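You operate a simulated robot arm through the tools that you are given. There is no shell and no other tool.

You run a simulated two-armed robot. Do the job below in one go: nothing can be reset, and whatever is moved stays where it is left.

## Task
Set the job card's look and store it as dawn.
Fine: dim and the first colour full up, the second at half; other faders and scenes stay.

The check looks at the end state, three seconds after you hand in, the way a careful person would. Anything else that was tipped, shoved, dropped, spilled or broken makes it a failure.

## Robot
Two 7-joint arms with fingered hands on one trunk that stands fixed in place. Base frame: the origin is at the foot of the trunk, x ahead of it, y to its left, z up; the work surface is at about z = 0.84. Units: m, rad, N and s.
The left shoulder is at [0.05, 0.214, 0.869], the right one opposite. With the tool pointing down near the work surface each hand reaches from about 0.38 to 0.88 m from the base axis, measured 20 degrees to its own side. Payload 3 kg a hand.
The tool frame of a hand sits at the grasp point between the pads (the TCP): z along the fingers, y along the line on which they close. The tips reach 0.026 m beyond it. The gripper opens to 0.132 m. The gripper's body begins 0.073 m behind the TCP. The gripper is a hand of 3 fingers: y runs from the thumb to the fingers, the wrist lies at [0, 0, -0.229] in the tool frame.
Orientation is that of the tool frame in the base frame, as [roll, pitch, yaw] about the fixed x, y, z axes, in that order (R = Rz(yaw) Ry(pitch) Rx(roll)). With the fingers straight down and closing along the base's y, the tool's x points along the base's -x, its y along +y and its z along -z.

## Interface
- The arms move only by the tool jog_arm. It takes "left_steps", "right_steps" or both (then of equal length, played together; a hand with none holds still); each is a list of rows, each a list of 6 numbers: the shift along the base's x, y, z in m, then the turn, a rotation vector about the base's x, y, z in rad. In form: [[x, y, z, ax, ay, az], ...]. A call has 1 to 20 rows; each row shifts and turns the commanded pose from where the row before left it. A row lasts 0.2 s, in which the tool goes at most 0.05 m and 0.15 rad; a call with a longer step from one row to the next is refused whole. Where a pose cannot be reached the arm comes as near as it can. A force on the tool above 40 N (or 10 N above the force at the start of the call, whichever is more), or a blocked arm, ends the call early, and 0.2 s more pass. In this call time passes only in rows, and 0.2 s behind the last. The reply holds the time, the measured pose of the TCP, the force on the tool along the base axes, the opening and the grip force, in the units named above and with some noise, with the torque about the TCP (base axes, N m) and any sound that the robot's microphone picked up.
- Cameras (640 x 400 px; columns grow to the right, rows downward): "scene" is now at [0.0305, -0.0138, 1.4958]; the picture's right is [-0.17, -0.99, 0.00], its down [-0.70, 0.12, -0.71] and it looks along [0.70, -0.12, -0.71] (base axes); focal length 249 px, centre (320, 200). "left" rides on the left gripper at [-0.062, 0.003, -0.092] in its tool frame; the picture's right is [-0.05, -1.00, 0.00], its down [0.83, -0.04, -0.56] and it looks along [0.55, -0.03, 0.83] (tool axes); focal length 230 px, centre (320, 200). "right" rides on the right gripper at [0.061, 0.003, -0.092] in its tool frame; the picture's right is [-0.05, 1.00, 0.00], its down [-0.83, -0.04, -0.56] and it looks along [-0.55, -0.03, 0.83] (tool axes); focal length 230 px, centre (320, 200).
- snapshot(camera): a new picture of that camera. It takes no simulated time.
- finger_targets(finger1, finger2, thumb_bend, hand): sets how far each is bent, from 0 (flat) to 1 (curled in); at 0.3 the hand is open as for a grip, at 0.7 the pads meet at the TCP. One left out holds its place. A second passes; each finger stops where it meets its share of the squeeze, and holds until it gets a number again. It is the only way to open and close the hand. It gives what a move gives, with no picture; readings hold the bend of each and the force on the fingers (four entries, about 0 where the hand has none), thumb and palm.
- turn_head(pan, tilt): turns the head with the scene camera to pan (to the left, within 1.501 rad either way) and tilt (down, from -0.506 to 1.204), counted from straight ahead of the robot. It gives what a move gives.
- pixel_to_xyz(camera, pixels): for up to 12 pixels [column, row] of the newest picture of that camera ("zoom" is the newest enlarged one), the place [x, y, z] in the base frame of the surface seen there, good to about 0.002 m. It takes no simulated time.
- inspect(camera, box): a new picture of the part [left, top, right, bottom] of that camera's present view, enlarged. It takes no simulated time.
- sign_off(): hands the job in; it is judged then, once.

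Open the grippers and draw the arms clear of the work before you hand the job in, unless the task says otherwise.

The tools are called as name(argument=value, ...) on one line, values as JSON. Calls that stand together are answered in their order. jog_arm: Moves the arms, as the interface text tells. Its arguments: {"type":"object","properties":{"left_steps":{"type":"array"},"right_steps":{"type":"array"}},"required":[]} The other tools are called the same way: finger_targets (finger1, finger2, thumb_bend, hand) moves the fingers one by one; turn_head (pan, tilt) turns the head that bears the scene camera; snapshot (camera) takes a picture; pixel_to_xyz (camera, pixels) gives the place of the surface under pixels of a picture; inspect (camera, box) takes an enlarged picture of a part of a camera's view; sign_off () hands the job in.

At the start:

```text
time: 0.0
left_eef_pos: [0.5918, 0.2141, 1.1252]
left_ee_rot: [-3.139, 0.0, 3.036]
left_contact_force: [-0.5, 0.0, 0.5]
left_torque: [0.0, -0.01, 0.02]
left_grip_width: 0.132
left_finger_force: 0.0
left_shape: jaw
left_bend: [0.3, 0.3, 0.3]
left_finger forces: [0.0, 0.0, 0.0, 0.0, 0.0, 0.0]
right_eef_pos: [0.5367, -0.3279, 1.0722]
right_ee_rot: [3.14, 0.0, 3.037]
right_contact_force: [-0.6, 0.8, -0.1]
right_torque: [-0.01, 0.0, 0.0]
right_grip_width: 0.1318
right_finger_force: 0.1
right_shape: jaw
right_bend: [0.3, 0.3, 0.3]
right_finger forces: [0.0, 0.0, 0.0, 0.1, 0.0, 0.0]
head pan, tilt: [-0.168, 0.787]
```

scene: 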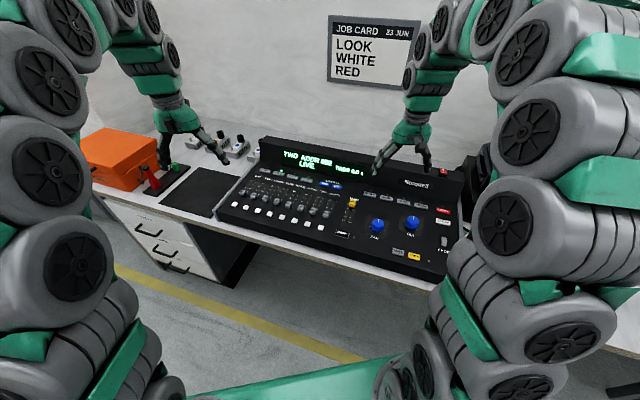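
right: 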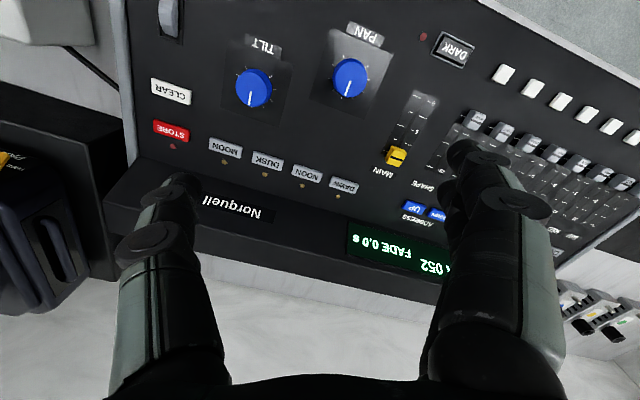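
left: 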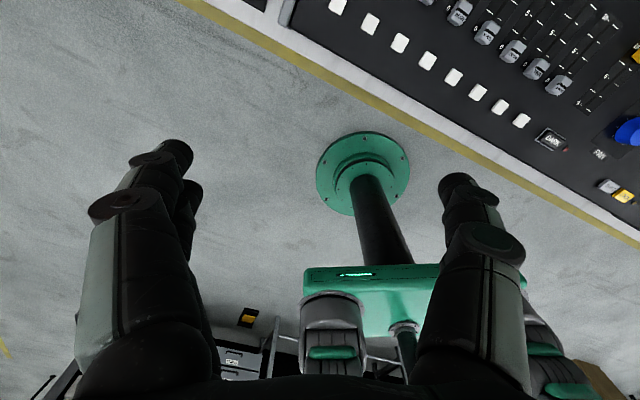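

The scene shows a lighting desk around pixels (215-470, 140-280) and a job card at (370, 50). I'll enlarge these parts to read the labels.

inspect(camera="scene", box=[210, 130, 350, 218])

inspect(camera="scene", box=[320, 150, 480, 280])

inspect(camera="scene", box=[310, 5, 430, 95])

inspect(camera="right", box=[380, 60, 640, 280])

```text
4.55 times, centred on (280, 174) of scene
```

zoom: 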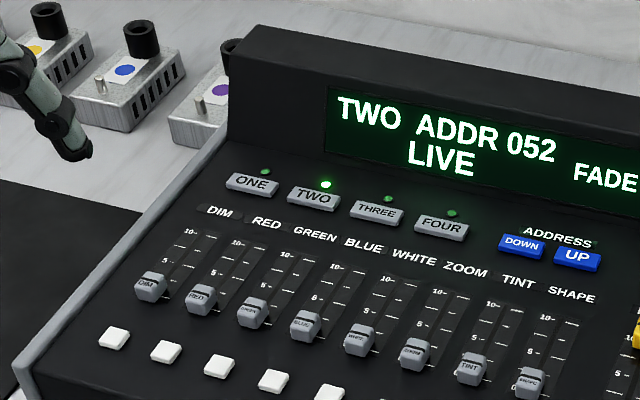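

```text
3.08 times, centred on (400, 215) of scene
```

zoom: 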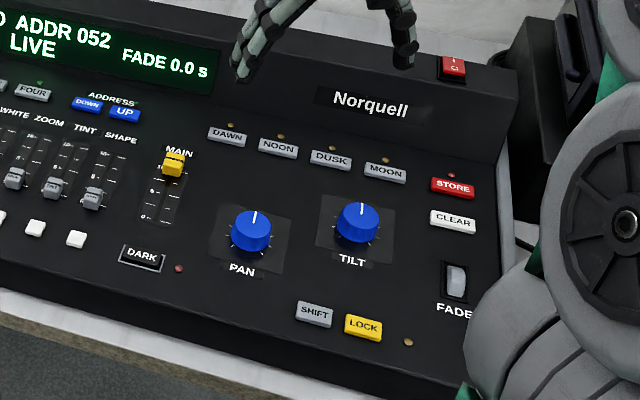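

```text
4.44 times, centred on (370, 50) of scene
```

zoom: 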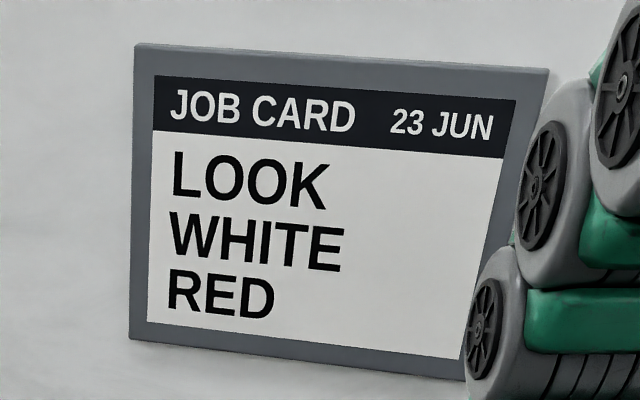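

```text
1.82 times, centred on (510, 170) of right
```

zoom: 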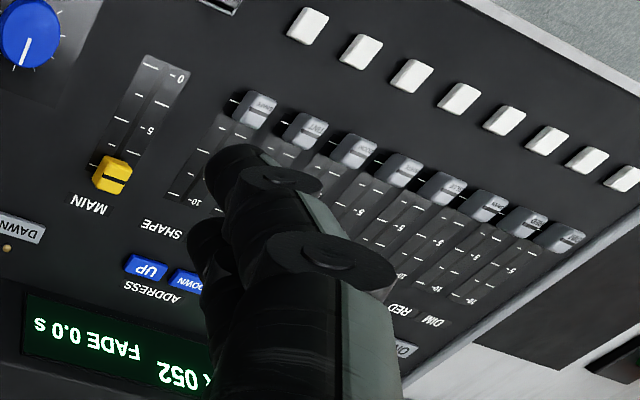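

The card reads LOOK / WHITE / RED, so white is full, red half and dim full. I'll look at the desk lights, lock and surroundings more closely before touching anything.

inspect(camera="scene", box=[80, 110, 270, 220])

inspect(camera="scene", box=[390, 140, 500, 280])

inspect(camera="right", box=[0, 0, 260, 220])

inspect(camera="left", box=[400, 0, 640, 220])

inspect(camera="scene", box=[210, 170, 350, 250])

```text
3.37 times, centred on (175, 165) of scene
```

zoom: 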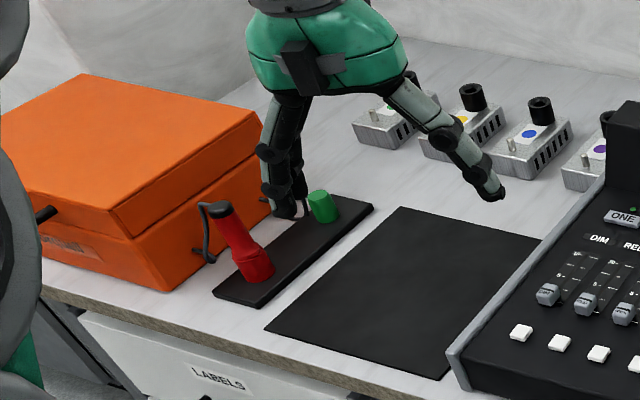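

```text
2.86 times, centred on (445, 210) of scene
```

zoom: 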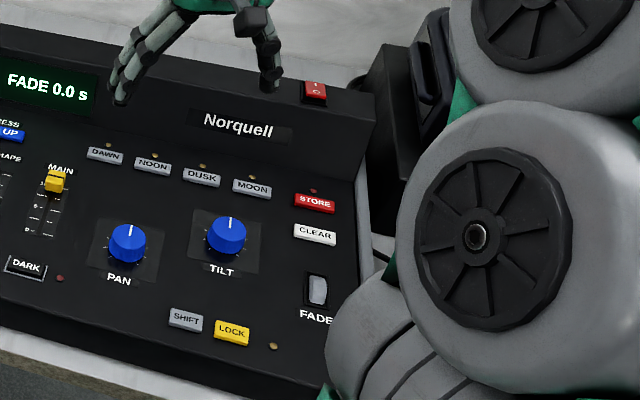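

```text
1.82 times, centred on (130, 110) of right
```

zoom: 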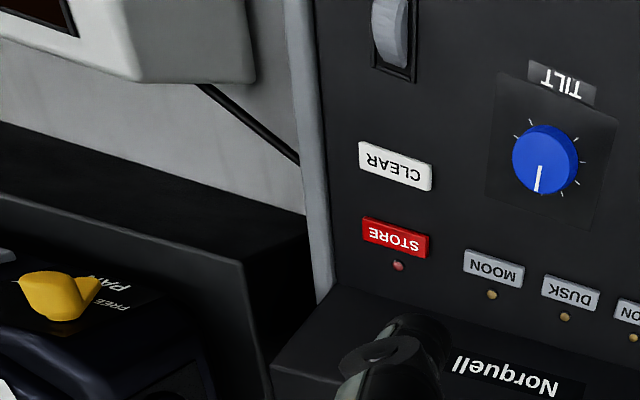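

```text
1.82 times, centred on (520, 110) of left
```

zoom: 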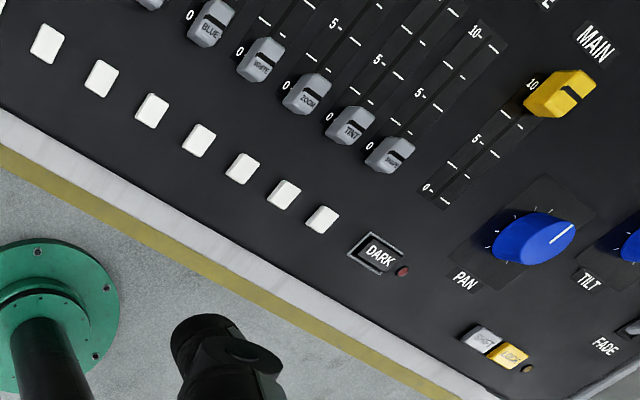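

```text
4.57 times, centred on (280, 210) of scene
```

zoom: 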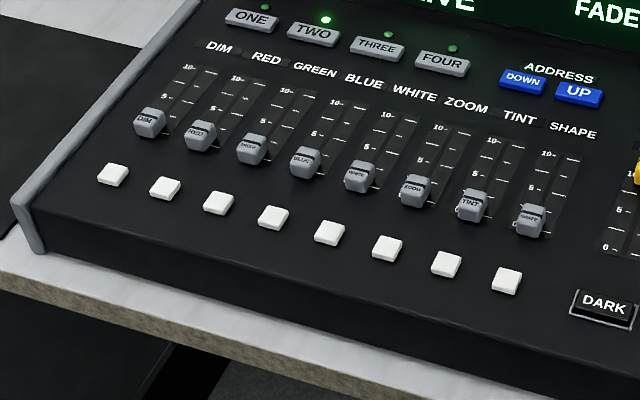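

All three colour faders appear to sit at the bottom, with lock and store LEDs dark. I'll turn the head right to see what stands beside the desk, then return.

turn_head(pan=-0.7, tilt=0.6)

snapshot(camera="scene")

turn_head(pan=0.5, tilt=0.6)

snapshot(camera="scene")

turn_head(pan=-0.168, tilt=0.2)

snapshot(camera="scene")

```text
time: 0.9
left_eef_pos: [0.5931, 0.2144, 1.1255]
left_ee_rot: [-3.141, 0.0, 3.036]
left_contact_force: [-0.4, 0.5, 0.3]
left_torque: [-0.01, -0.02, 0.0]
left_grip_width: 0.1317
left_finger_force: 0.2
left_shape: jaw
left_bend: [0.3, 0.3, 0.3]
left_finger forces: [0.1, 0.0, 0.1, 0.0, 0.0, 0.0]
right_eef_pos: [0.5362, -0.3299, 1.0722]
right_ee_rot: [3.14, 0.001, 3.037]
right_contact_force: [-0.1, -0.1, 0.7]
right_torque: [0.01, -0.04, -0.03]
right_grip_width: 0.1321
right_finger_force: 0.1
right_shape: jaw
right_bend: [0.3, 0.3, 0.3]
right_finger forces: [0.0, 0.0, 0.0, 0.0, 0.0, 0.1]
head pan, tilt: [-0.7, 0.6]
```

```text
taken
```

scene: 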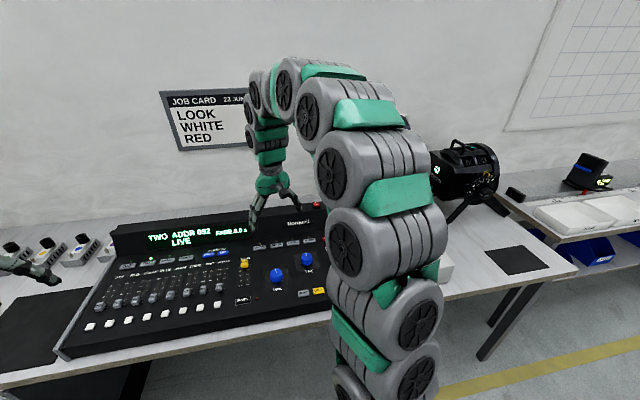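

```text
time: 2.4
left_eef_pos: [0.5923, 0.2141, 1.1245]
left_ee_rot: [-3.138, -0.001, 3.036]
left_contact_force: [0.6, 0.0, -0.3]
left_torque: [0.01, 0.0, -0.02]
left_grip_width: 0.132
left_finger_force: 0.0
left_shape: jaw
left_bend: [0.3, 0.3, 0.3]
left_finger forces: [0.0, 0.0, 0.0, 0.0, 0.0, 0.0]
right_eef_pos: [0.5361, -0.3294, 1.0711]
right_ee_rot: [-3.141, -0.002, 3.038]
right_contact_force: [-0.8, 0.4, 0.2]
right_torque: [0.02, 0.02, 0.02]
right_grip_width: 0.132
right_finger_force: 0.1
right_shape: jaw
right_bend: [0.3, 0.3, 0.3]
right_finger forces: [0.0, 0.0, 0.0, 0.1, 0.0, 0.0]
head pan, tilt: [0.499, 0.6]
```

```text
taken
```

scene: 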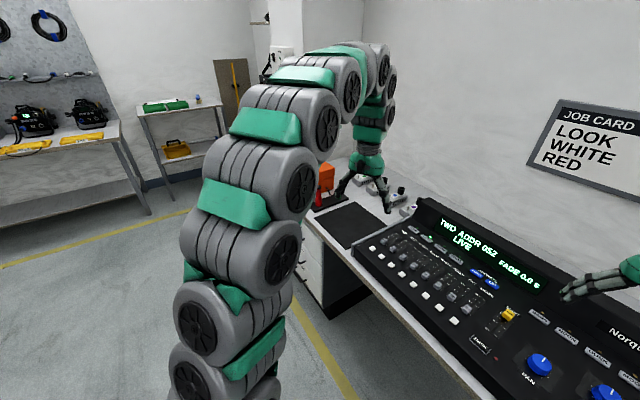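

```text
time: 3.4
left_eef_pos: [0.592, 0.2145, 1.1238]
left_ee_rot: [-3.141, 0.001, 3.039]
left_contact_force: [-1.1, -0.3, -1.0]
left_torque: [0.0, -0.02, 0.01]
left_grip_width: 0.1318
left_finger_force: 0.0
left_shape: jaw
left_bend: [0.3, 0.3, 0.3]
left_finger forces: [0.1, 0.0, 0.0, 0.1, 0.1, 0.0]
right_eef_pos: [0.5377, -0.3295, 1.072]
right_ee_rot: [3.141, 0.0, 3.037]
right_contact_force: [-0.3, 0.3, -0.2]
right_torque: [-0.01, -0.01, 0.03]
right_grip_width: 0.132
right_finger_force: 0.1
right_shape: jaw
right_bend: [0.3, 0.3, 0.3]
right_finger forces: [0.1, 0.0, 0.0, 0.0, 0.1, 0.0]
head pan, tilt: [-0.168, 0.201]
```

```text
taken
```

scene: 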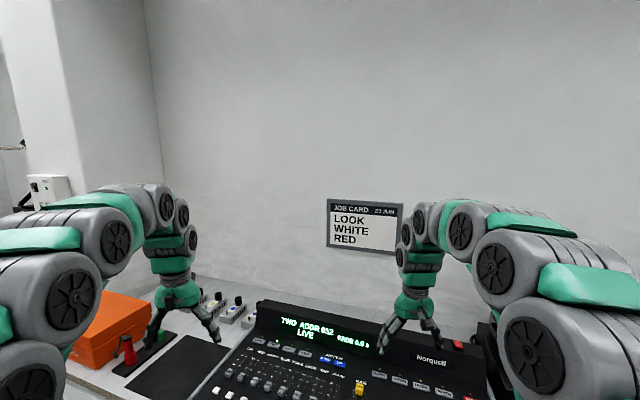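

The stage lamp stands to the right of the desk; nothing else changes the plan. I'll aim the head down at the desk and measure the controls.

turn_head(pan=-0.13, tilt=0.8)

inspect(camera="scene", box=[200, 160, 340, 248])

```text
time: 4.4
left_eef_pos: [0.5918, 0.2131, 1.1252]
left_ee_rot: [3.141, 0.0, 3.036]
left_contact_force: [-0.4, 0.9, -0.7]
left_torque: [0.0, 0.02, 0.01]
left_grip_width: 0.1319
left_finger_force: 0.1
left_shape: jaw
left_bend: [0.3, 0.3, 0.3]
left_finger forces: [0.0, 0.1, 0.0, 0.0, 0.0, 0.1]
right_eef_pos: [0.5378, -0.331, 1.071]
right_ee_rot: [3.141, -0.001, 3.037]
right_contact_force: [-0.8, 0.0, -0.1]
right_torque: [0.0, 0.01, 0.0]
right_grip_width: 0.132
right_finger_force: 0.1
right_shape: jaw
right_bend: [0.3, 0.3, 0.3]
right_finger forces: [0.1, 0.0, 0.1, 0.0, 0.1, 0.0]
head pan, tilt: [-0.129, 0.799]
```

```text
4.55 times, centred on (270, 204) of scene
```

zoom: 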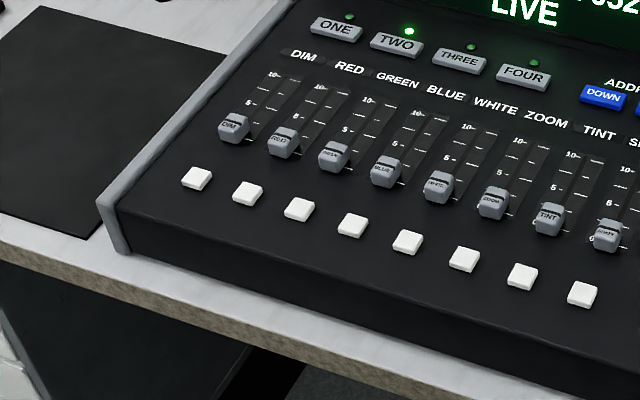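

The faders are clear in the zoom: DIM cap about (233,126), RED (283,140), WHITE (438,186). I measure caps, scale ends and the panel.

pixel_to_xyz(camera="zoom", pixels=[[233, 124], [234, 118], [283, 138], [334, 153], [386, 168], [438, 184], [493, 200], [549, 216], [607, 232], [280, 80], [254, 112], [260, 140]])

pixel_to_xyz(camera="zoom", pixels=[[296, 74], [250, 140], [344, 87], [301, 155], [497, 127], [457, 202], [483, 132], [410, 165], [200, 178], [408, 242], [100, 190], [336, 30]])

```text
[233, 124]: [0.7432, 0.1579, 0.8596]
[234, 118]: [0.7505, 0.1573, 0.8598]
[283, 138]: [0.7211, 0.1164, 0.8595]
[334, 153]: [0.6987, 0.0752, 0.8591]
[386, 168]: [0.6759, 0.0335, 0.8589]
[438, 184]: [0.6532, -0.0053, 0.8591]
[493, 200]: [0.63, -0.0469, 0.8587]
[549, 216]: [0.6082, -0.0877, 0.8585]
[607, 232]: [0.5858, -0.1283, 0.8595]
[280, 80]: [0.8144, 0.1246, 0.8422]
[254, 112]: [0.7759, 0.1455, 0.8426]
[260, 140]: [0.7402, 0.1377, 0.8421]
```

```text
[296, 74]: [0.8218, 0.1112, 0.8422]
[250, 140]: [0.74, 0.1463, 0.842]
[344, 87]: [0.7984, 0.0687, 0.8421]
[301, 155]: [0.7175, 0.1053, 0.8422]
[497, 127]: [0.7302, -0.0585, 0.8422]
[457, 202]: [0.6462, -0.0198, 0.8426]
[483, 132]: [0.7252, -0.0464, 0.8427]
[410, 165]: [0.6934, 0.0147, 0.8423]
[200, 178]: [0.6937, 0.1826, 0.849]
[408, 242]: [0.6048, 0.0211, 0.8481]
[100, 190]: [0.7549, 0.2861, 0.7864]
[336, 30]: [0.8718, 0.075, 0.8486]
```

The panel is flat at z≈0.842 with cap tops at 0.859, fader pitch ≈47 mm. Now I zoom on the right half for STORE, DAWN and MAIN.

inspect(camera="scene", box=[320, 160, 480, 260])

pixel_to_xyz(camera="zoom", pixels=[[185, 125], [239, 141], [294, 155], [351, 168], [422, 190], [421, 225], [420, 185], [190, 115], [421, 172], [130, 155], [204, 222], [430, 290]])

```text
4.00 times, centred on (400, 210) of scene
```

zoom: 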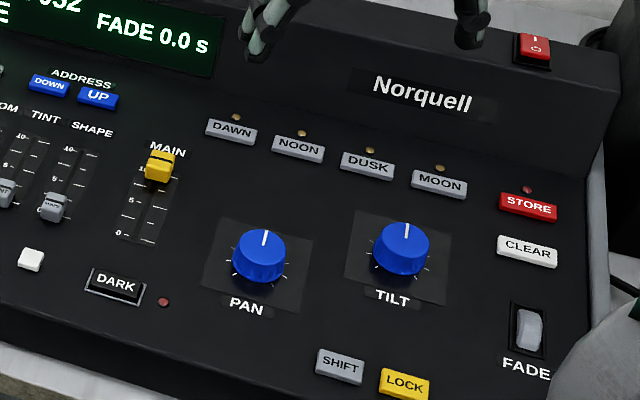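

```text
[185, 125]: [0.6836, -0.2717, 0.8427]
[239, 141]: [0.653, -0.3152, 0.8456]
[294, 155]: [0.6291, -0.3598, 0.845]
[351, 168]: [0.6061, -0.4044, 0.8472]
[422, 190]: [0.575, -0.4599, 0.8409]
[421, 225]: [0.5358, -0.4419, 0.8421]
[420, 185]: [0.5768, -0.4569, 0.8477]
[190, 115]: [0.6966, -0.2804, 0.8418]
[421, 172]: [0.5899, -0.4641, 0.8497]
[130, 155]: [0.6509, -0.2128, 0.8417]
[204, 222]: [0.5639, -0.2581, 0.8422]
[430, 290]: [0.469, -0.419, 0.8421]
```

In this zoom DAWN is at (231,131), STORE at (528,206), their LEDs at (236,117) and (527,189). I measure these exactly.

pixel_to_xyz(camera="zoom", pixels=[[231, 129], [297, 146], [367, 162], [438, 182], [528, 204], [526, 248], [236, 117], [527, 189], [208, 125], [256, 135], [501, 199], [555, 210]])

inspect(camera="scene", box=[230, 165, 310, 215])

pixel_to_xyz(camera="zoom", pixels=[[100, 100], [200, 100], [300, 100], [400, 100], [500, 100], [100, 250], [200, 250], [300, 250], [400, 250], [500, 250]])

```text
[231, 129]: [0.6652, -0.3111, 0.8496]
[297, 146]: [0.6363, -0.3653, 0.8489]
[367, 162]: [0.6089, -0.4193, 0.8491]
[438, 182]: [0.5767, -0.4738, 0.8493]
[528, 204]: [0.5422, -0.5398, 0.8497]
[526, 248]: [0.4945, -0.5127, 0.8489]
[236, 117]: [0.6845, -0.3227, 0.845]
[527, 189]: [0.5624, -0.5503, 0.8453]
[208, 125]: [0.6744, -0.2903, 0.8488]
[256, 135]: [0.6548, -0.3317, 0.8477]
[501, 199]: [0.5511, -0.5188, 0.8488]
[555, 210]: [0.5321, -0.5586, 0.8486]
```

```text
8.00 times, centred on (270, 190) of scene
```

zoom: 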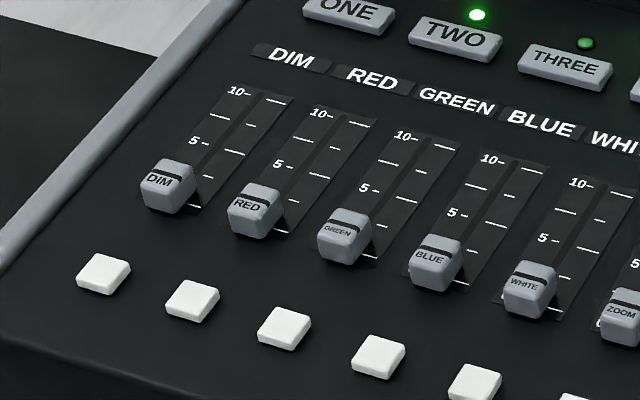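

```text
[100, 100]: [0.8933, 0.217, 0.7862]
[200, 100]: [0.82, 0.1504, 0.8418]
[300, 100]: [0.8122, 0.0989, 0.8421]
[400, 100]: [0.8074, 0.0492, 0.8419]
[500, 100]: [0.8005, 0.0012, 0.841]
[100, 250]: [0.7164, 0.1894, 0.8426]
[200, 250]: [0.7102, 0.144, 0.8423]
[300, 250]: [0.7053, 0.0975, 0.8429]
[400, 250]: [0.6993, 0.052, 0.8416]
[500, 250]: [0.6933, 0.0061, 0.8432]
```

The 8x zoom shows each slot with ticks for 10, 7.5, 5, 2.5, 0. I measure the DIM, RED and WHITE scale ticks and the cap index lines.

pixel_to_xyz(camera="zoom", pixels=[[248, 95], [285, 101], [205, 143], [234, 152], [198, 206], [331, 117], [365, 125], [289, 167], [317, 177], [279, 232], [582, 188], [619, 198]])

pixel_to_xyz(camera="zoom", pixels=[[548, 240], [583, 250], [557, 310], [172, 173], [257, 197], [531, 274], [168, 181], [253, 205], [525, 284], [145, 198], [190, 190], [168, 205]])

```text
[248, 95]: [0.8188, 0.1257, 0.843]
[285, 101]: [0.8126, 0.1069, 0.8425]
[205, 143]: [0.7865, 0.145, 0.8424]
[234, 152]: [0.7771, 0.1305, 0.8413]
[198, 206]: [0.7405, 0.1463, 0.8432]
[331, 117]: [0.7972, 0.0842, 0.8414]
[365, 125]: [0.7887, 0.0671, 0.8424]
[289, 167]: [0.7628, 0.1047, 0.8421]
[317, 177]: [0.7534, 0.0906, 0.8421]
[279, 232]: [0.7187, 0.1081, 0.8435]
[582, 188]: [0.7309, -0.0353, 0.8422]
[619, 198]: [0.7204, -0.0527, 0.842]
```

```text
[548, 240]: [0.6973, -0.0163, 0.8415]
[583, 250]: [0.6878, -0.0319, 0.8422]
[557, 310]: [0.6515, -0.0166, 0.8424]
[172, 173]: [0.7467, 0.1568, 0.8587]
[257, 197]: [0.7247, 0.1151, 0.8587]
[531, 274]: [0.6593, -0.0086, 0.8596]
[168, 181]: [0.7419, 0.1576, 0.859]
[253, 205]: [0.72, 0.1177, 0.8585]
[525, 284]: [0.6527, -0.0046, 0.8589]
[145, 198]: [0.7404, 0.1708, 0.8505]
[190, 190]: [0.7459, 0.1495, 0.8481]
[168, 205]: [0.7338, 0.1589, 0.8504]
```

Working in desk axes (back = (0.876,-0.482)), the ticks sit at 0→0.578, 5→0.618, 10→0.658 along the travel, and caps are about 17 mm wide. I close both hands so that the tips make a single pusher, then look at the shape.

finger_targets(hand="left", finger1=0.7, finger2=0.7, thumb_bend=0.7)

finger_targets(hand="right", finger1=0.7, finger2=0.7, thumb_bend=0.7)

snapshot(camera="scene")

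snapshot(camera="left")

snapshot(camera="right")

```text
time: 5.4
left_eef_pos: [0.5928, 0.2143, 1.1243]
left_ee_rot: [3.14, 0.0, 3.037]
left_contact_force: [0.5, 0.1, 0.3]
left_torque: [0.01, -0.01, 0.0]
left_grip_width: 0.0061
left_finger_force: 0.1
left_shape: fingers
left_bend: [0.7, 0.7, 0.7]
left_finger forces: [0.0, 0.0, 0.1, 0.0, 0.0, 0.1]
right_eef_pos: [0.5379, -0.3294, 1.0711]
right_ee_rot: [-3.141, 0.0, 3.037]
right_contact_force: [0.3, -0.6, 0.5]
right_torque: [0.0, -0.03, -0.04]
right_grip_width: 0.132
right_finger_force: 0.0
right_shape: jaw
right_bend: [0.3, 0.3, 0.3]
right_finger forces: [0.0, 0.0, 0.0, 0.1, 0.0, 0.0]
head pan, tilt: [-0.129, 0.799]
```

```text
time: 6.4
left_eef_pos: [0.5924, 0.2148, 1.1238]
left_ee_rot: [-3.14, 0.0, 3.036]
left_contact_force: [0.1, -0.8, 0.1]
left_torque: [-0.01, 0.02, -0.03]
left_grip_width: 0.0063
left_finger_force: 0.0
left_shape: fingers
left_bend: [0.7, 0.7, 0.7]
left_finger forces: [0.0, 0.1, 0.0, 0.0, 0.1, 0.1]
right_eef_pos: [0.5381, -0.3286, 1.0725]
right_ee_rot: [3.14, 0.002, 3.037]
right_contact_force: [-0.3, 0.3, 0.0]
right_torque: [-0.01, -0.02, 0.01]
right_grip_width: 0.006
right_finger_force: 0.0
right_shape: fingers
right_bend: [0.7, 0.7, 0.7]
right_finger forces: [0.1, 0.1, 0.0, 0.1, 0.0, 0.1]
head pan, tilt: [-0.129, 0.799]
```

```text
taken
```

scene: 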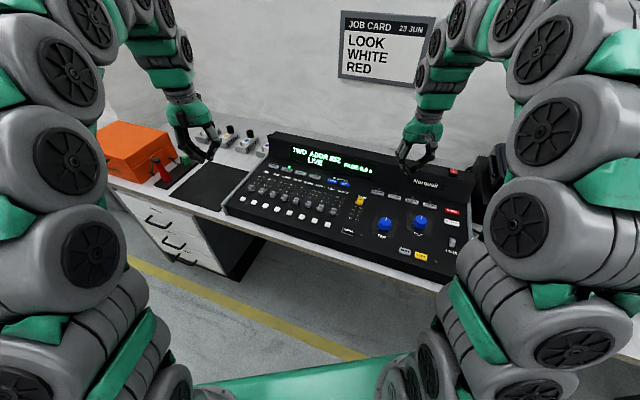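

```text
taken
```

left: 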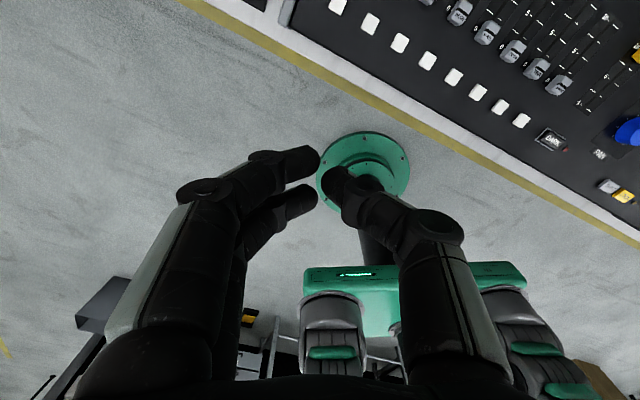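

```text
taken
```

right: 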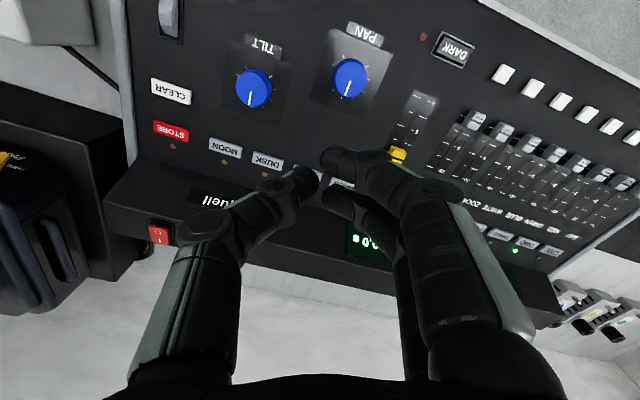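

With bend 0.7 the tips meet with two fingers beside the thumb. I zoom on both hands in the scene at (195,140) and (420,155) and measure where the lowest tips are relative to the TCP.

inspect(camera="scene", box=[160, 80, 240, 170])

inspect(camera="scene", box=[385, 110, 455, 180])

pixel_to_xyz(camera="right", pixels=[[335, 158], [345, 200], [310, 180], [275, 200], [370, 165], [345, 190], [318, 178], [325, 155]])

```text
4.44 times, centred on (200, 125) of scene
```

zoom: 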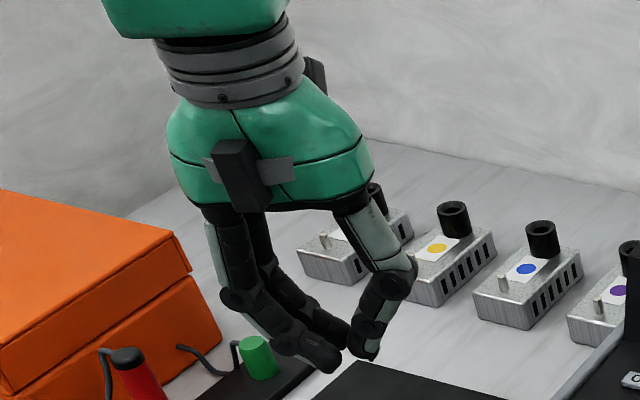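

```text
5.71 times, centred on (420, 145) of scene
```

zoom: 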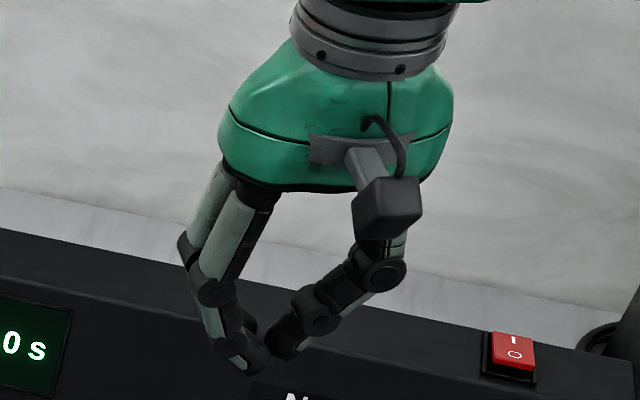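

```text
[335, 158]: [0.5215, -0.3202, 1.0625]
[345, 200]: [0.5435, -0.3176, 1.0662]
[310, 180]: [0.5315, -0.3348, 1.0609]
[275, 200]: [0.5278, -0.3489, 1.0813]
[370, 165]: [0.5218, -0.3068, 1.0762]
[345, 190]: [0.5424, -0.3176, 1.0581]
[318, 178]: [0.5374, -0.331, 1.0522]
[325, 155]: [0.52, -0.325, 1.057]
```

The closed block is about 42 mm wide along tool x, a bit bulky. I try a single pointer: fingers curled fully, thumb at 0.5, and look at its shape.

finger_targets(hand="right", finger1=1.0, finger2=1.0, thumb_bend=0.4)

inspect(camera="scene", box=[375, 100, 455, 180])

snapshot(camera="right")

```text
time: 7.4
left_eef_pos: [0.5924, 0.213, 1.1243]
left_ee_rot: [3.141, -0.002, 3.036]
left_contact_force: [0.4, 0.1, -0.2]
left_torque: [0.0, -0.02, 0.05]
left_grip_width: 0.0059
left_finger_force: 0.2
left_shape: fingers
left_bend: [0.7, 0.7, 0.7]
left_finger forces: [0.1, 0.0, 0.0, 0.0, 0.1, 0.0]
right_eef_pos: [0.5365, -0.33, 1.0715]
right_ee_rot: [-3.14, 0.0, 3.038]
right_contact_force: [0.7, -0.3, 0.1]
right_torque: [0.01, 0.02, 0.0]
right_grip_width: 0.0506
right_finger_force: 0.1
right_shape: fingers
right_bend: [1.0, 1.0, 0.4]
right_finger forces: [0.0, 0.0, 0.0, 0.0, 0.0, 0.0]
head pan, tilt: [-0.129, 0.799]
```

```text
5.00 times, centred on (415, 140) of scene
```

zoom: 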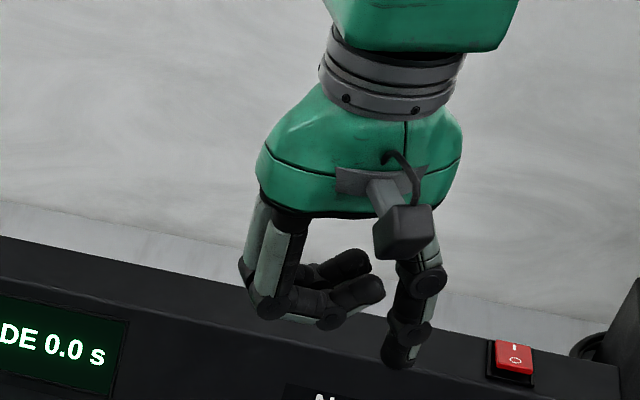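

```text
taken
```

right: 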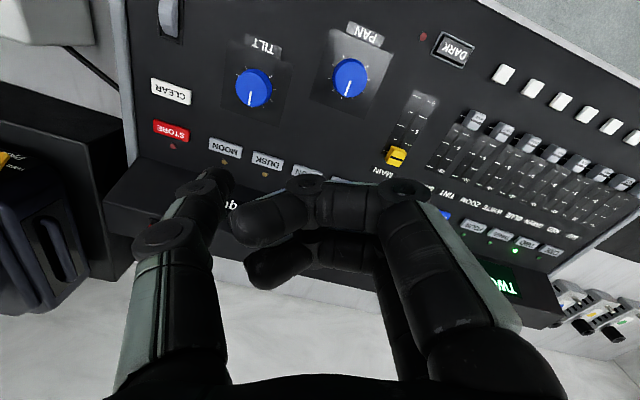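

Excellent: the curled fingers tuck up and the thumb makes a clean single pointer (tip at about (400,362) in the zoom). I measure the thumb tip and the lowest part of the curled fingers.

pixel_to_xyz(camera="zoom", pixels=[[400, 363], [390, 360], [410, 362], [398, 350], [403, 335], [330, 322], [272, 312], [355, 300], [340, 262], [300, 310]])

pixel_to_xyz(camera="right", pixels=[[225, 175], [218, 172], [228, 185], [222, 195], [212, 185], [205, 175]])

```text
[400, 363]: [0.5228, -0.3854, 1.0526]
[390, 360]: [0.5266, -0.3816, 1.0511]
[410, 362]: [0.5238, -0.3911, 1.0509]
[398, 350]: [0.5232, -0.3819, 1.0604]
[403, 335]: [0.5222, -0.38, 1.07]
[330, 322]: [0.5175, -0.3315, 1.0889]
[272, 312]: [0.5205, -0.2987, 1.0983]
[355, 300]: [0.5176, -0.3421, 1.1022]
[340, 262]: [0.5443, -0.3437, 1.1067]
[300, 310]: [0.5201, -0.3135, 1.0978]
```

```text
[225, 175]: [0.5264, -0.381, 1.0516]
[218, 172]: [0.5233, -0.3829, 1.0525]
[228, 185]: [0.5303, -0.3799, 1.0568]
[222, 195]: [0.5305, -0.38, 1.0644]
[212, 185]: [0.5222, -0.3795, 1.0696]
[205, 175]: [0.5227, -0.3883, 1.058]
```

The thumb tip sits at about (0, -0.054, +0.023) in the tool frame and the curled fingers stay 40 mm higher. I set the left hand the same way.

finger_targets(hand="left", finger1=1.0, finger2=1.0, thumb_bend=0.4)

jog_arm(left_steps=[[0.0254, 0.0007, -0.02, 0, 0, -0.0663], [0.0254, 0.0007, -0.02, 0, 0, -0.0663], [0.0254, 0.0007, -0.02, 0, 0, -0.0663], [0.0254, 0.0007, -0.02, 0, 0, -0.0663], [0.0254, 0.0007, -0.02, 0, 0, -0.0663], [0.0254, 0.0007, -0.02, 0, 0, -0.0663]])

snapshot(camera="scene")

snapshot(camera="left")

```text
time: 8.4
left_eef_pos: [0.5938, 0.2141, 1.1242]
left_ee_rot: [-3.141, 0.0, 3.037]
left_contact_force: [-0.3, -0.5, 0.3]
left_torque: [0.0, -0.01, 0.02]
left_grip_width: 0.0507
left_finger_force: 0.1
left_shape: fingers
left_bend: [1.0, 1.0, 0.4]
left_finger forces: [0.1, 0.1, 0.0, 0.0, 0.0, 0.0]
right_eef_pos: [0.5377, -0.3301, 1.0715]
right_ee_rot: [3.142, 0.001, 3.036]
right_contact_force: [0.2, -0.1, 0.4]
right_torque: [0.02, 0.0, 0.03]
right_grip_width: 0.0505
right_finger_force: 0.0
right_shape: fingers
right_bend: [1.0, 1.0, 0.4]
right_finger forces: [0.1, 0.0, 0.0, 0.0, 0.0, 0.0]
head pan, tilt: [-0.129, 0.799]
```

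```text
time: 9.8
left_eef_pos: [0.7455, 0.2178, 1.0026]
left_ee_rot: [-3.141, -0.002, 2.638]
left_contact_force: [0.5, -0.3, -0.3]
left_torque: [-0.01, -0.02, 0.0]
left_grip_width: 0.0505
left_finger_force: 0.0
left_shape: fingers
left_bend: [1.0, 1.0, 0.4]
left_finger forces: [0.1, 0.0, 0.0, 0.0, 0.1, 0.0]
right_eef_pos: [0.5373, -0.3296, 1.0716]
right_ee_rot: [3.141, -0.001, 3.037]
right_contact_force: [-0.5, 0.0, -0.4]
right_torque: [-0.02, 0.02, 0.01]
right_grip_width: 0.0506
right_finger_force: 0.0
right_shape: fingers
right_bend: [1.0, 1.0, 0.4]
right_finger forces: [0.1, 0.1, 0.0, 0.1, 0.0, 0.1]
head pan, tilt: [-0.129, 0.799]
```

```text
taken
```

scene: 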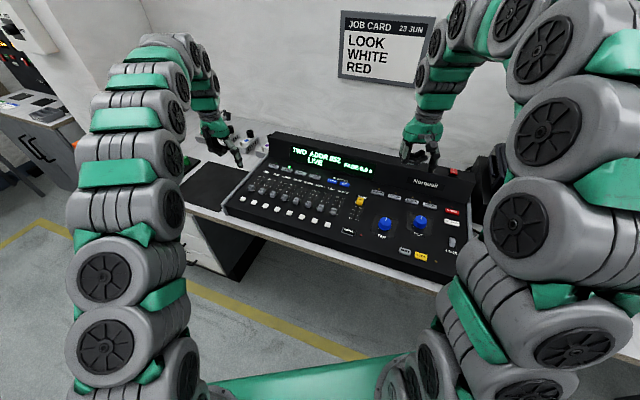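

```text
taken
```

left: 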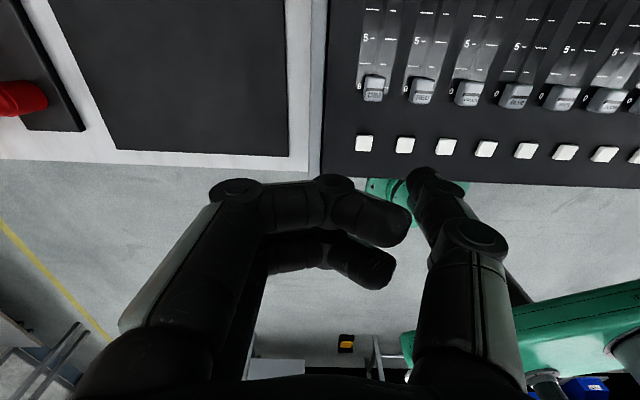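

The left hand hovers over the DIM button region; the thumb tip shows at (425,173) in the left picture. I measure the tip from both views to calibrate.

inspect(camera="scene", box=[190, 100, 280, 220])

pixel_to_xyz(camera="left", pixels=[[425, 172], [418, 172], [432, 173], [413, 180], [440, 178], [425, 180], [425, 190], [374, 85], [421, 90], [374, 78], [364, 143], [405, 146]])

```text
3.33 times, centred on (235, 160) of scene
```

zoom: 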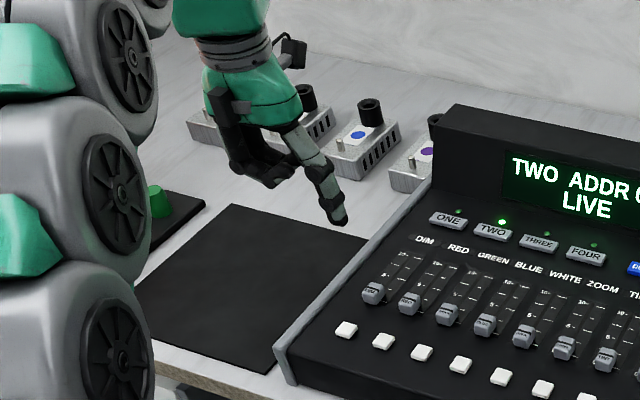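

```text
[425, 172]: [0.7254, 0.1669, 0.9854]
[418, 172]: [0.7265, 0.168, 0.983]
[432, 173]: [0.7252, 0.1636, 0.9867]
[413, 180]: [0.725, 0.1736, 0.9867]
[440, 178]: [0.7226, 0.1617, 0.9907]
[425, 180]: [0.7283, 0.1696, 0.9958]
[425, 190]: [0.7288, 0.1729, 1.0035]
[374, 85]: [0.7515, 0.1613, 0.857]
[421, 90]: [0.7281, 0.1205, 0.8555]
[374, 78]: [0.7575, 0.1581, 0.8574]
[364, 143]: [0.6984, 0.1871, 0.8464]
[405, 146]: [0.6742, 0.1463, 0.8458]
```

The tip matches the estimate: thumb front face at v≈0.555, cap front at ≈0.566, and the tip is aligned with DIM's slot. I lower 0.115 m to just above the cap height and check.

jog_arm(left_steps=[[0, 0, -0.025, 0, 0, 0], [0, 0, -0.025, 0, 0, 0], [0, 0, -0.025, 0, 0, 0], [0, 0, -0.025, 0, 0, 0], [0, 0, -0.015, 0, 0, 0]])

inspect(camera="scene", box=[200, 140, 300, 215])

snapshot(camera="left")

```text
time: 11.0
left_eef_pos: [0.7454, 0.2183, 0.8888]
left_ee_rot: [-3.142, 0.003, 2.638]
left_contact_force: [0.6, -0.8, -0.3]
left_torque: [-0.01, -0.02, -0.03]
left_grip_width: 0.0507
left_finger_force: 0.0
left_shape: fingers
left_bend: [1.0, 1.0, 0.4]
left_finger forces: [0.1, 0.0, 0.0, 0.0, 0.1, 0.1]
right_eef_pos: [0.5371, -0.3291, 1.0715]
right_ee_rot: [-3.141, 0.0, 3.038]
right_contact_force: [0.4, -0.6, 0.8]
right_torque: [0.02, 0.0, 0.0]
right_grip_width: 0.0506
right_finger_force: 0.0
right_shape: fingers
right_bend: [1.0, 1.0, 0.4]
right_finger forces: [0.1, 0.0, 0.1, 0.1, 0.1, 0.0]
head pan, tilt: [-0.129, 0.799]
```

```text
5.33 times, centred on (250, 178) of scene
```

zoom: 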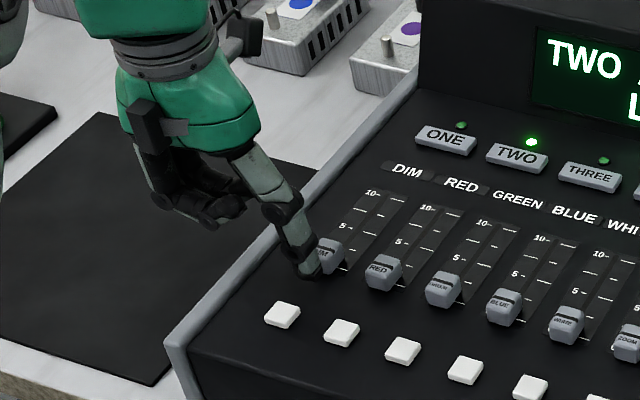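

```text
taken
```

left: 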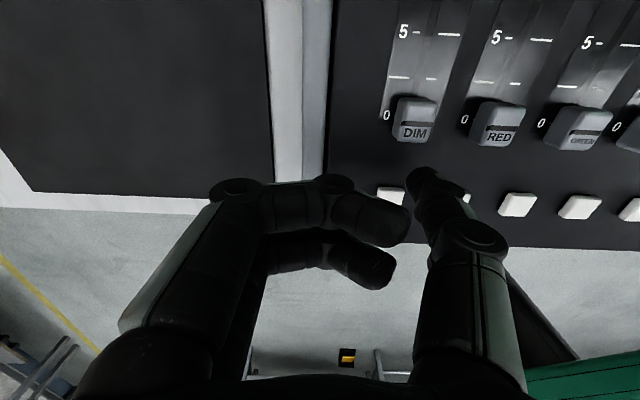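

The thumb sits just in front of the DIM cap at (320,265) in the zoom, aligned. I lower 16 mm in small rows so that the tip is beside the cap but above the panel.

jog_arm(left_steps=[[0, 0, -0.006, 0, 0, 0], [0, 0, -0.005, 0, 0, 0], [0, 0, -0.005, 0, 0, 0]])

snapshot(camera="left")

inspect(camera="scene", box=[230, 165, 290, 210])

pixel_to_xyz(camera="left", pixels=[[415, 175], [422, 170], [430, 172], [438, 178], [415, 140], [415, 120]])

```text
time: 11.8
left_eef_pos: [0.7451, 0.2181, 0.8734]
left_ee_rot: [3.141, 0.0, 2.639]
left_contact_force: [-0.8, 0.2, -0.4]
left_torque: [0.0, -0.01, 0.0]
left_grip_width: 0.0507
left_finger_force: 0.1
left_shape: fingers
left_bend: [1.0, 1.0, 0.4]
left_finger forces: [0.1, 0.0, 0.0, 0.0, 0.0, 0.1]
right_eef_pos: [0.5368, -0.3305, 1.0718]
right_ee_rot: [3.141, 0.0, 3.036]
right_contact_force: [0.4, 0.0, -0.6]
right_torque: [0.0, 0.0, 0.01]
right_grip_width: 0.0506
right_finger_force: 0.0
right_shape: fingers
right_bend: [1.0, 1.0, 0.4]
right_finger forces: [0.0, 0.0, 0.1, 0.1, 0.0, 0.0]
head pan, tilt: [-0.129, 0.799]
```

```text
taken
```

left: 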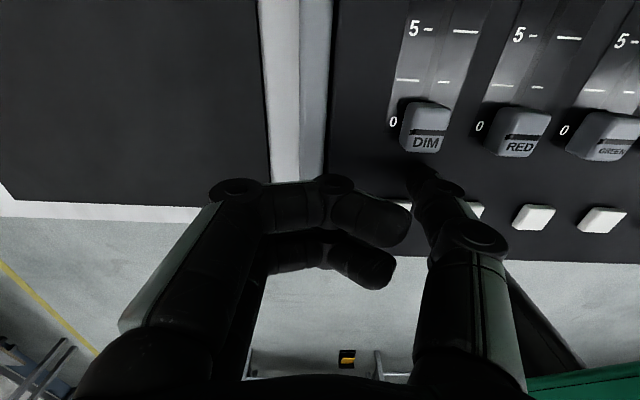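

```text
8.89 times, centred on (260, 188) of scene
```

zoom: 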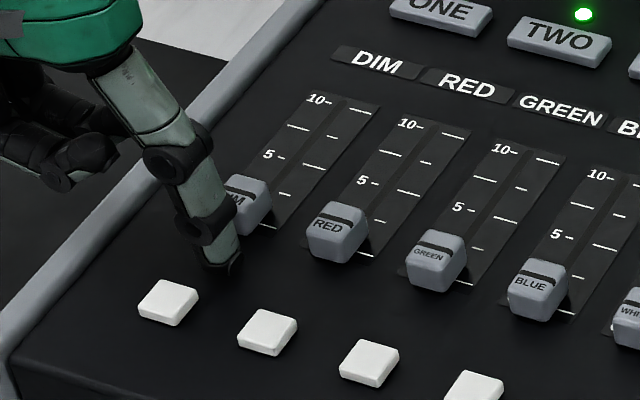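

```text
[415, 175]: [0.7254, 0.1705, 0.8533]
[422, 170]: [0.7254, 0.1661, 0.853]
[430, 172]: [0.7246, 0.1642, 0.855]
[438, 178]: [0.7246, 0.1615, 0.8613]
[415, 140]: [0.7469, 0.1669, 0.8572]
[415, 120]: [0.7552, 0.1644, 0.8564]
```

The tip is at z≈0.851 beside the DIM cap with no contact force. I now push along the travel direction in 5 mm rows and watch the force.

jog_arm(left_steps=[[0.00438, -0.00241, 0, 0, 0, 0], [0.00438, -0.00241, 0, 0, 0, 0], [0.00438, -0.00241, 0, 0, 0, 0], [0.00438, -0.00241, 0, 0, 0, 0], [0.00438, -0.00241, 0, 0, 0, 0]])

inspect(camera="scene", box=[230, 135, 340, 210])

snapshot(camera="left")

```text
time: 13.0
left_eef_pos: [0.7674, 0.2058, 0.873]
left_ee_rot: [-3.141, 0.001, 2.639]
left_contact_force: [0.3, -0.2, 0.5]
left_torque: [-0.05, 0.02, -0.04]
left_grip_width: 0.0507
left_finger_force: 0.2
left_shape: fingers
left_bend: [1.0, 1.0, 0.4]
left_finger forces: [0.1, 0.1, 0.1, 0.1, 0.1, 0.1]
right_eef_pos: [0.5377, -0.329, 1.0721]
right_ee_rot: [3.141, 0.0, 3.038]
right_contact_force: [0.5, -0.1, 0.5]
right_torque: [0.01, 0.03, -0.01]
right_grip_width: 0.0505
right_finger_force: 0.0
right_shape: fingers
right_bend: [1.0, 1.0, 0.4]
right_finger forces: [0.0, 0.1, 0.1, 0.0, 0.1, 0.0]
head pan, tilt: [-0.129, 0.799]
```

```text
5.33 times, centred on (285, 172) of scene
```

zoom: 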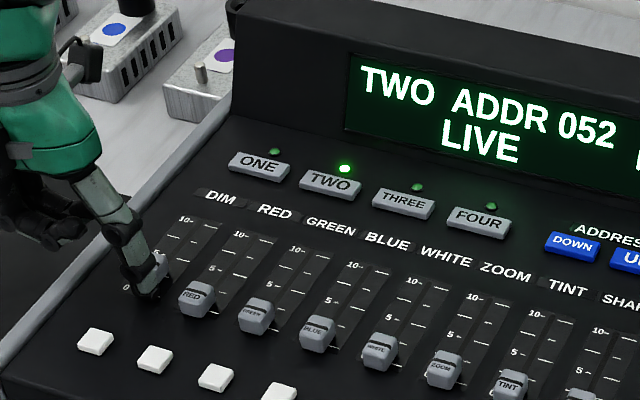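

```text
taken
```

left: 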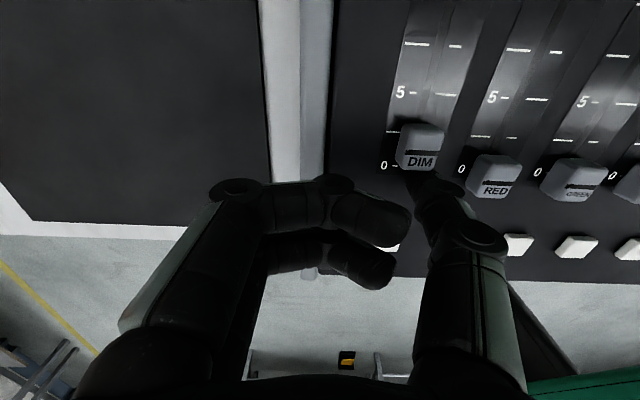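

DIM is sliding with the thumb (left picture: cap at (420,148) past the 0 mark), force tiny. I push on 55 mm, leaving the last centimetre for slow steps.

jog_arm(left_steps=[[0.00438, -0.00241, 0, 0, 0, 0], [0.00438, -0.00241, 0, 0, 0, 0], [0.00438, -0.00241, 0, 0, 0, 0], [0.00438, -0.00241, 0, 0, 0, 0], [0.00438, -0.00241, 0, 0, 0, 0], [0.00438, -0.00241, 0, 0, 0, 0], [0.00438, -0.00241, 0, 0, 0, 0], [0.00438, -0.00241, 0, 0, 0, 0], [0.00438, -0.00241, 0, 0, 0, 0], [0.00438, -0.00241, 0, 0, 0, 0], [0.00438, -0.00241, 0, 0, 0, 0]])

inspect(camera="scene", box=[230, 135, 340, 210])

snapshot(camera="left")

```text
time: 15.4
left_eef_pos: [0.8156, 0.1792, 0.8731]
left_ee_rot: [-3.141, 0.0, 2.639]
left_contact_force: [0.4, 0.5, 0.5]
left_torque: [-0.02, 0.0, 0.05]
left_grip_width: 0.0507
left_finger_force: 0.1
left_shape: fingers
left_bend: [1.0, 1.0, 0.4]
left_finger forces: [0.1, 0.0, 0.0, 0.1, 0.1, 0.0]
right_eef_pos: [0.5369, -0.329, 1.0717]
right_ee_rot: [-3.141, 0.0, 3.036]
right_contact_force: [0.2, -0.2, 0.8]
right_torque: [-0.01, -0.01, -0.04]
right_grip_width: 0.0511
right_finger_force: 0.0
right_shape: fingers
right_bend: [1.0, 1.0, 0.4]
right_finger forces: [0.0, 0.0, 0.1, 0.0, 0.0, 0.1]
head pan, tilt: [-0.129, 0.799]
```

```text
5.33 times, centred on (285, 172) of scene
```

zoom: 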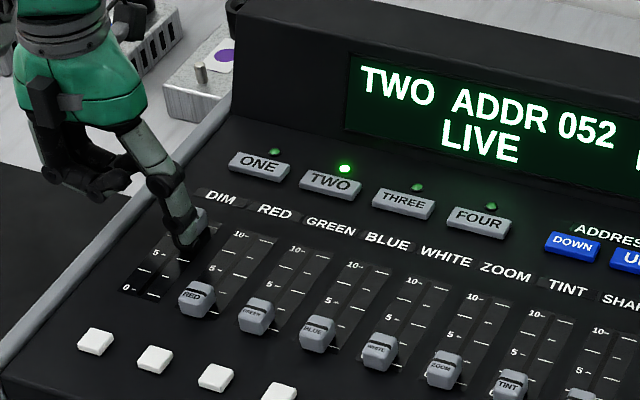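

```text
taken
```

left: 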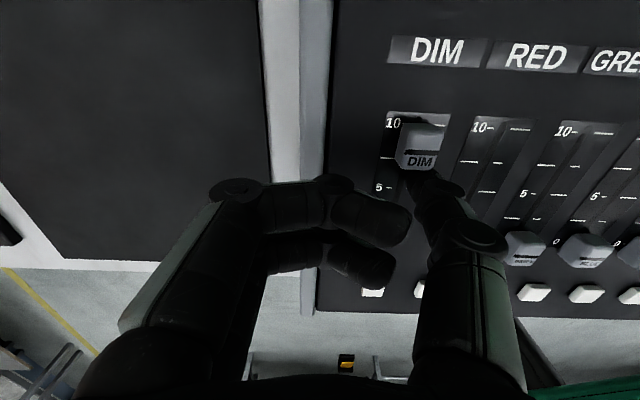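

DIM is close to the top. I continue with 1.5 mm rows to feel for the end stop.

jog_arm(left_steps=[[0.00131, -0.00072, 0, 0, 0, 0], [0.00131, -0.00072, 0, 0, 0, 0], [0.00131, -0.00072, 0, 0, 0, 0], [0.00131, -0.00072, 0, 0, 0, 0]])

snapshot(camera="left")

```text
time: 16.4
left_eef_pos: [0.82, 0.178, 0.8737]
left_ee_rot: [-3.141, -0.002, 2.641]
left_contact_force: [0.3, -0.1, 0.7]
left_torque: [0.01, 0.0, 0.0]
left_grip_width: 0.051
left_finger_force: 0.1
left_shape: fingers
left_bend: [1.0, 1.0, 0.4]
left_finger forces: [0.1, 0.0, 0.0, 0.0, 0.1, 0.0]
right_eef_pos: [0.5372, -0.3288, 1.0721]
right_ee_rot: [3.142, 0.0, 3.036]
right_contact_force: [0.0, 0.7, 0.1]
right_torque: [0.03, -0.03, 0.02]
right_grip_width: 0.0505
right_finger_force: 0.1
right_shape: fingers
right_bend: [1.0, 1.0, 0.4]
right_finger forces: [0.0, 0.0, 0.0, 0.0, 0.0, 0.1]
head pan, tilt: [-0.129, 0.799]
```

```text
taken
```

left: 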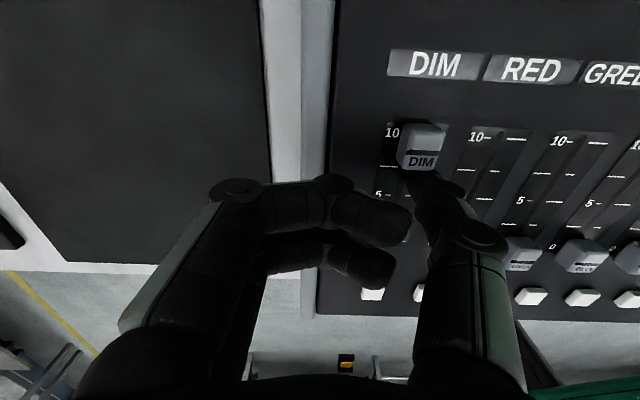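

The cap's stripe at (420,152) is still a little short of the 10 mark at about (400,133), no end-stop force yet. I push a few more small rows.

jog_arm(left_steps=[[0.00131, -0.00072, 0, 0, 0, 0], [0.00131, -0.00072, 0, 0, 0, 0], [0.00131, -0.00072, 0, 0, 0, 0]])

snapshot(camera="left")

pixel_to_xyz(camera="left", pixels=[[420, 151], [425, 128], [420, 165], [393, 133], [478, 137]])

```text
time: 17.2
left_eef_pos: [0.8254, 0.1737, 0.8733]
left_ee_rot: [-3.141, -0.001, 2.639]
left_contact_force: [-0.6, -0.2, -0.9]
left_torque: [0.01, -0.04, -0.02]
left_grip_width: 0.0507
left_finger_force: 0.5
left_shape: fingers
left_bend: [1.0, 1.0, 0.4]
left_finger forces: [0.1, 0.0, 0.1, 0.0, 0.4, 0.2]
right_eef_pos: [0.5369, -0.3293, 1.0721]
right_ee_rot: [-3.141, 0.001, 3.037]
right_contact_force: [0.3, 0.8, -0.3]
right_torque: [0.04, 0.03, -0.02]
right_grip_width: 0.0505
right_finger_force: 0.1
right_shape: fingers
right_bend: [1.0, 1.0, 0.4]
right_finger forces: [0.1, 0.0, 0.1, 0.1, 0.1, 0.0]
head pan, tilt: [-0.129, 0.799]
```

```text
taken
```

left: 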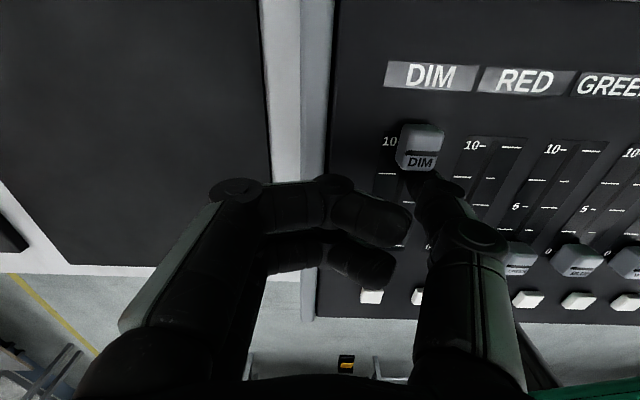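

```text
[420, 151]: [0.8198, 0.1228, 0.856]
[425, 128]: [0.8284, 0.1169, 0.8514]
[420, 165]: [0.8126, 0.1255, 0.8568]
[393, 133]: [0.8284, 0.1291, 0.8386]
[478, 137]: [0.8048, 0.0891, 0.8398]
```

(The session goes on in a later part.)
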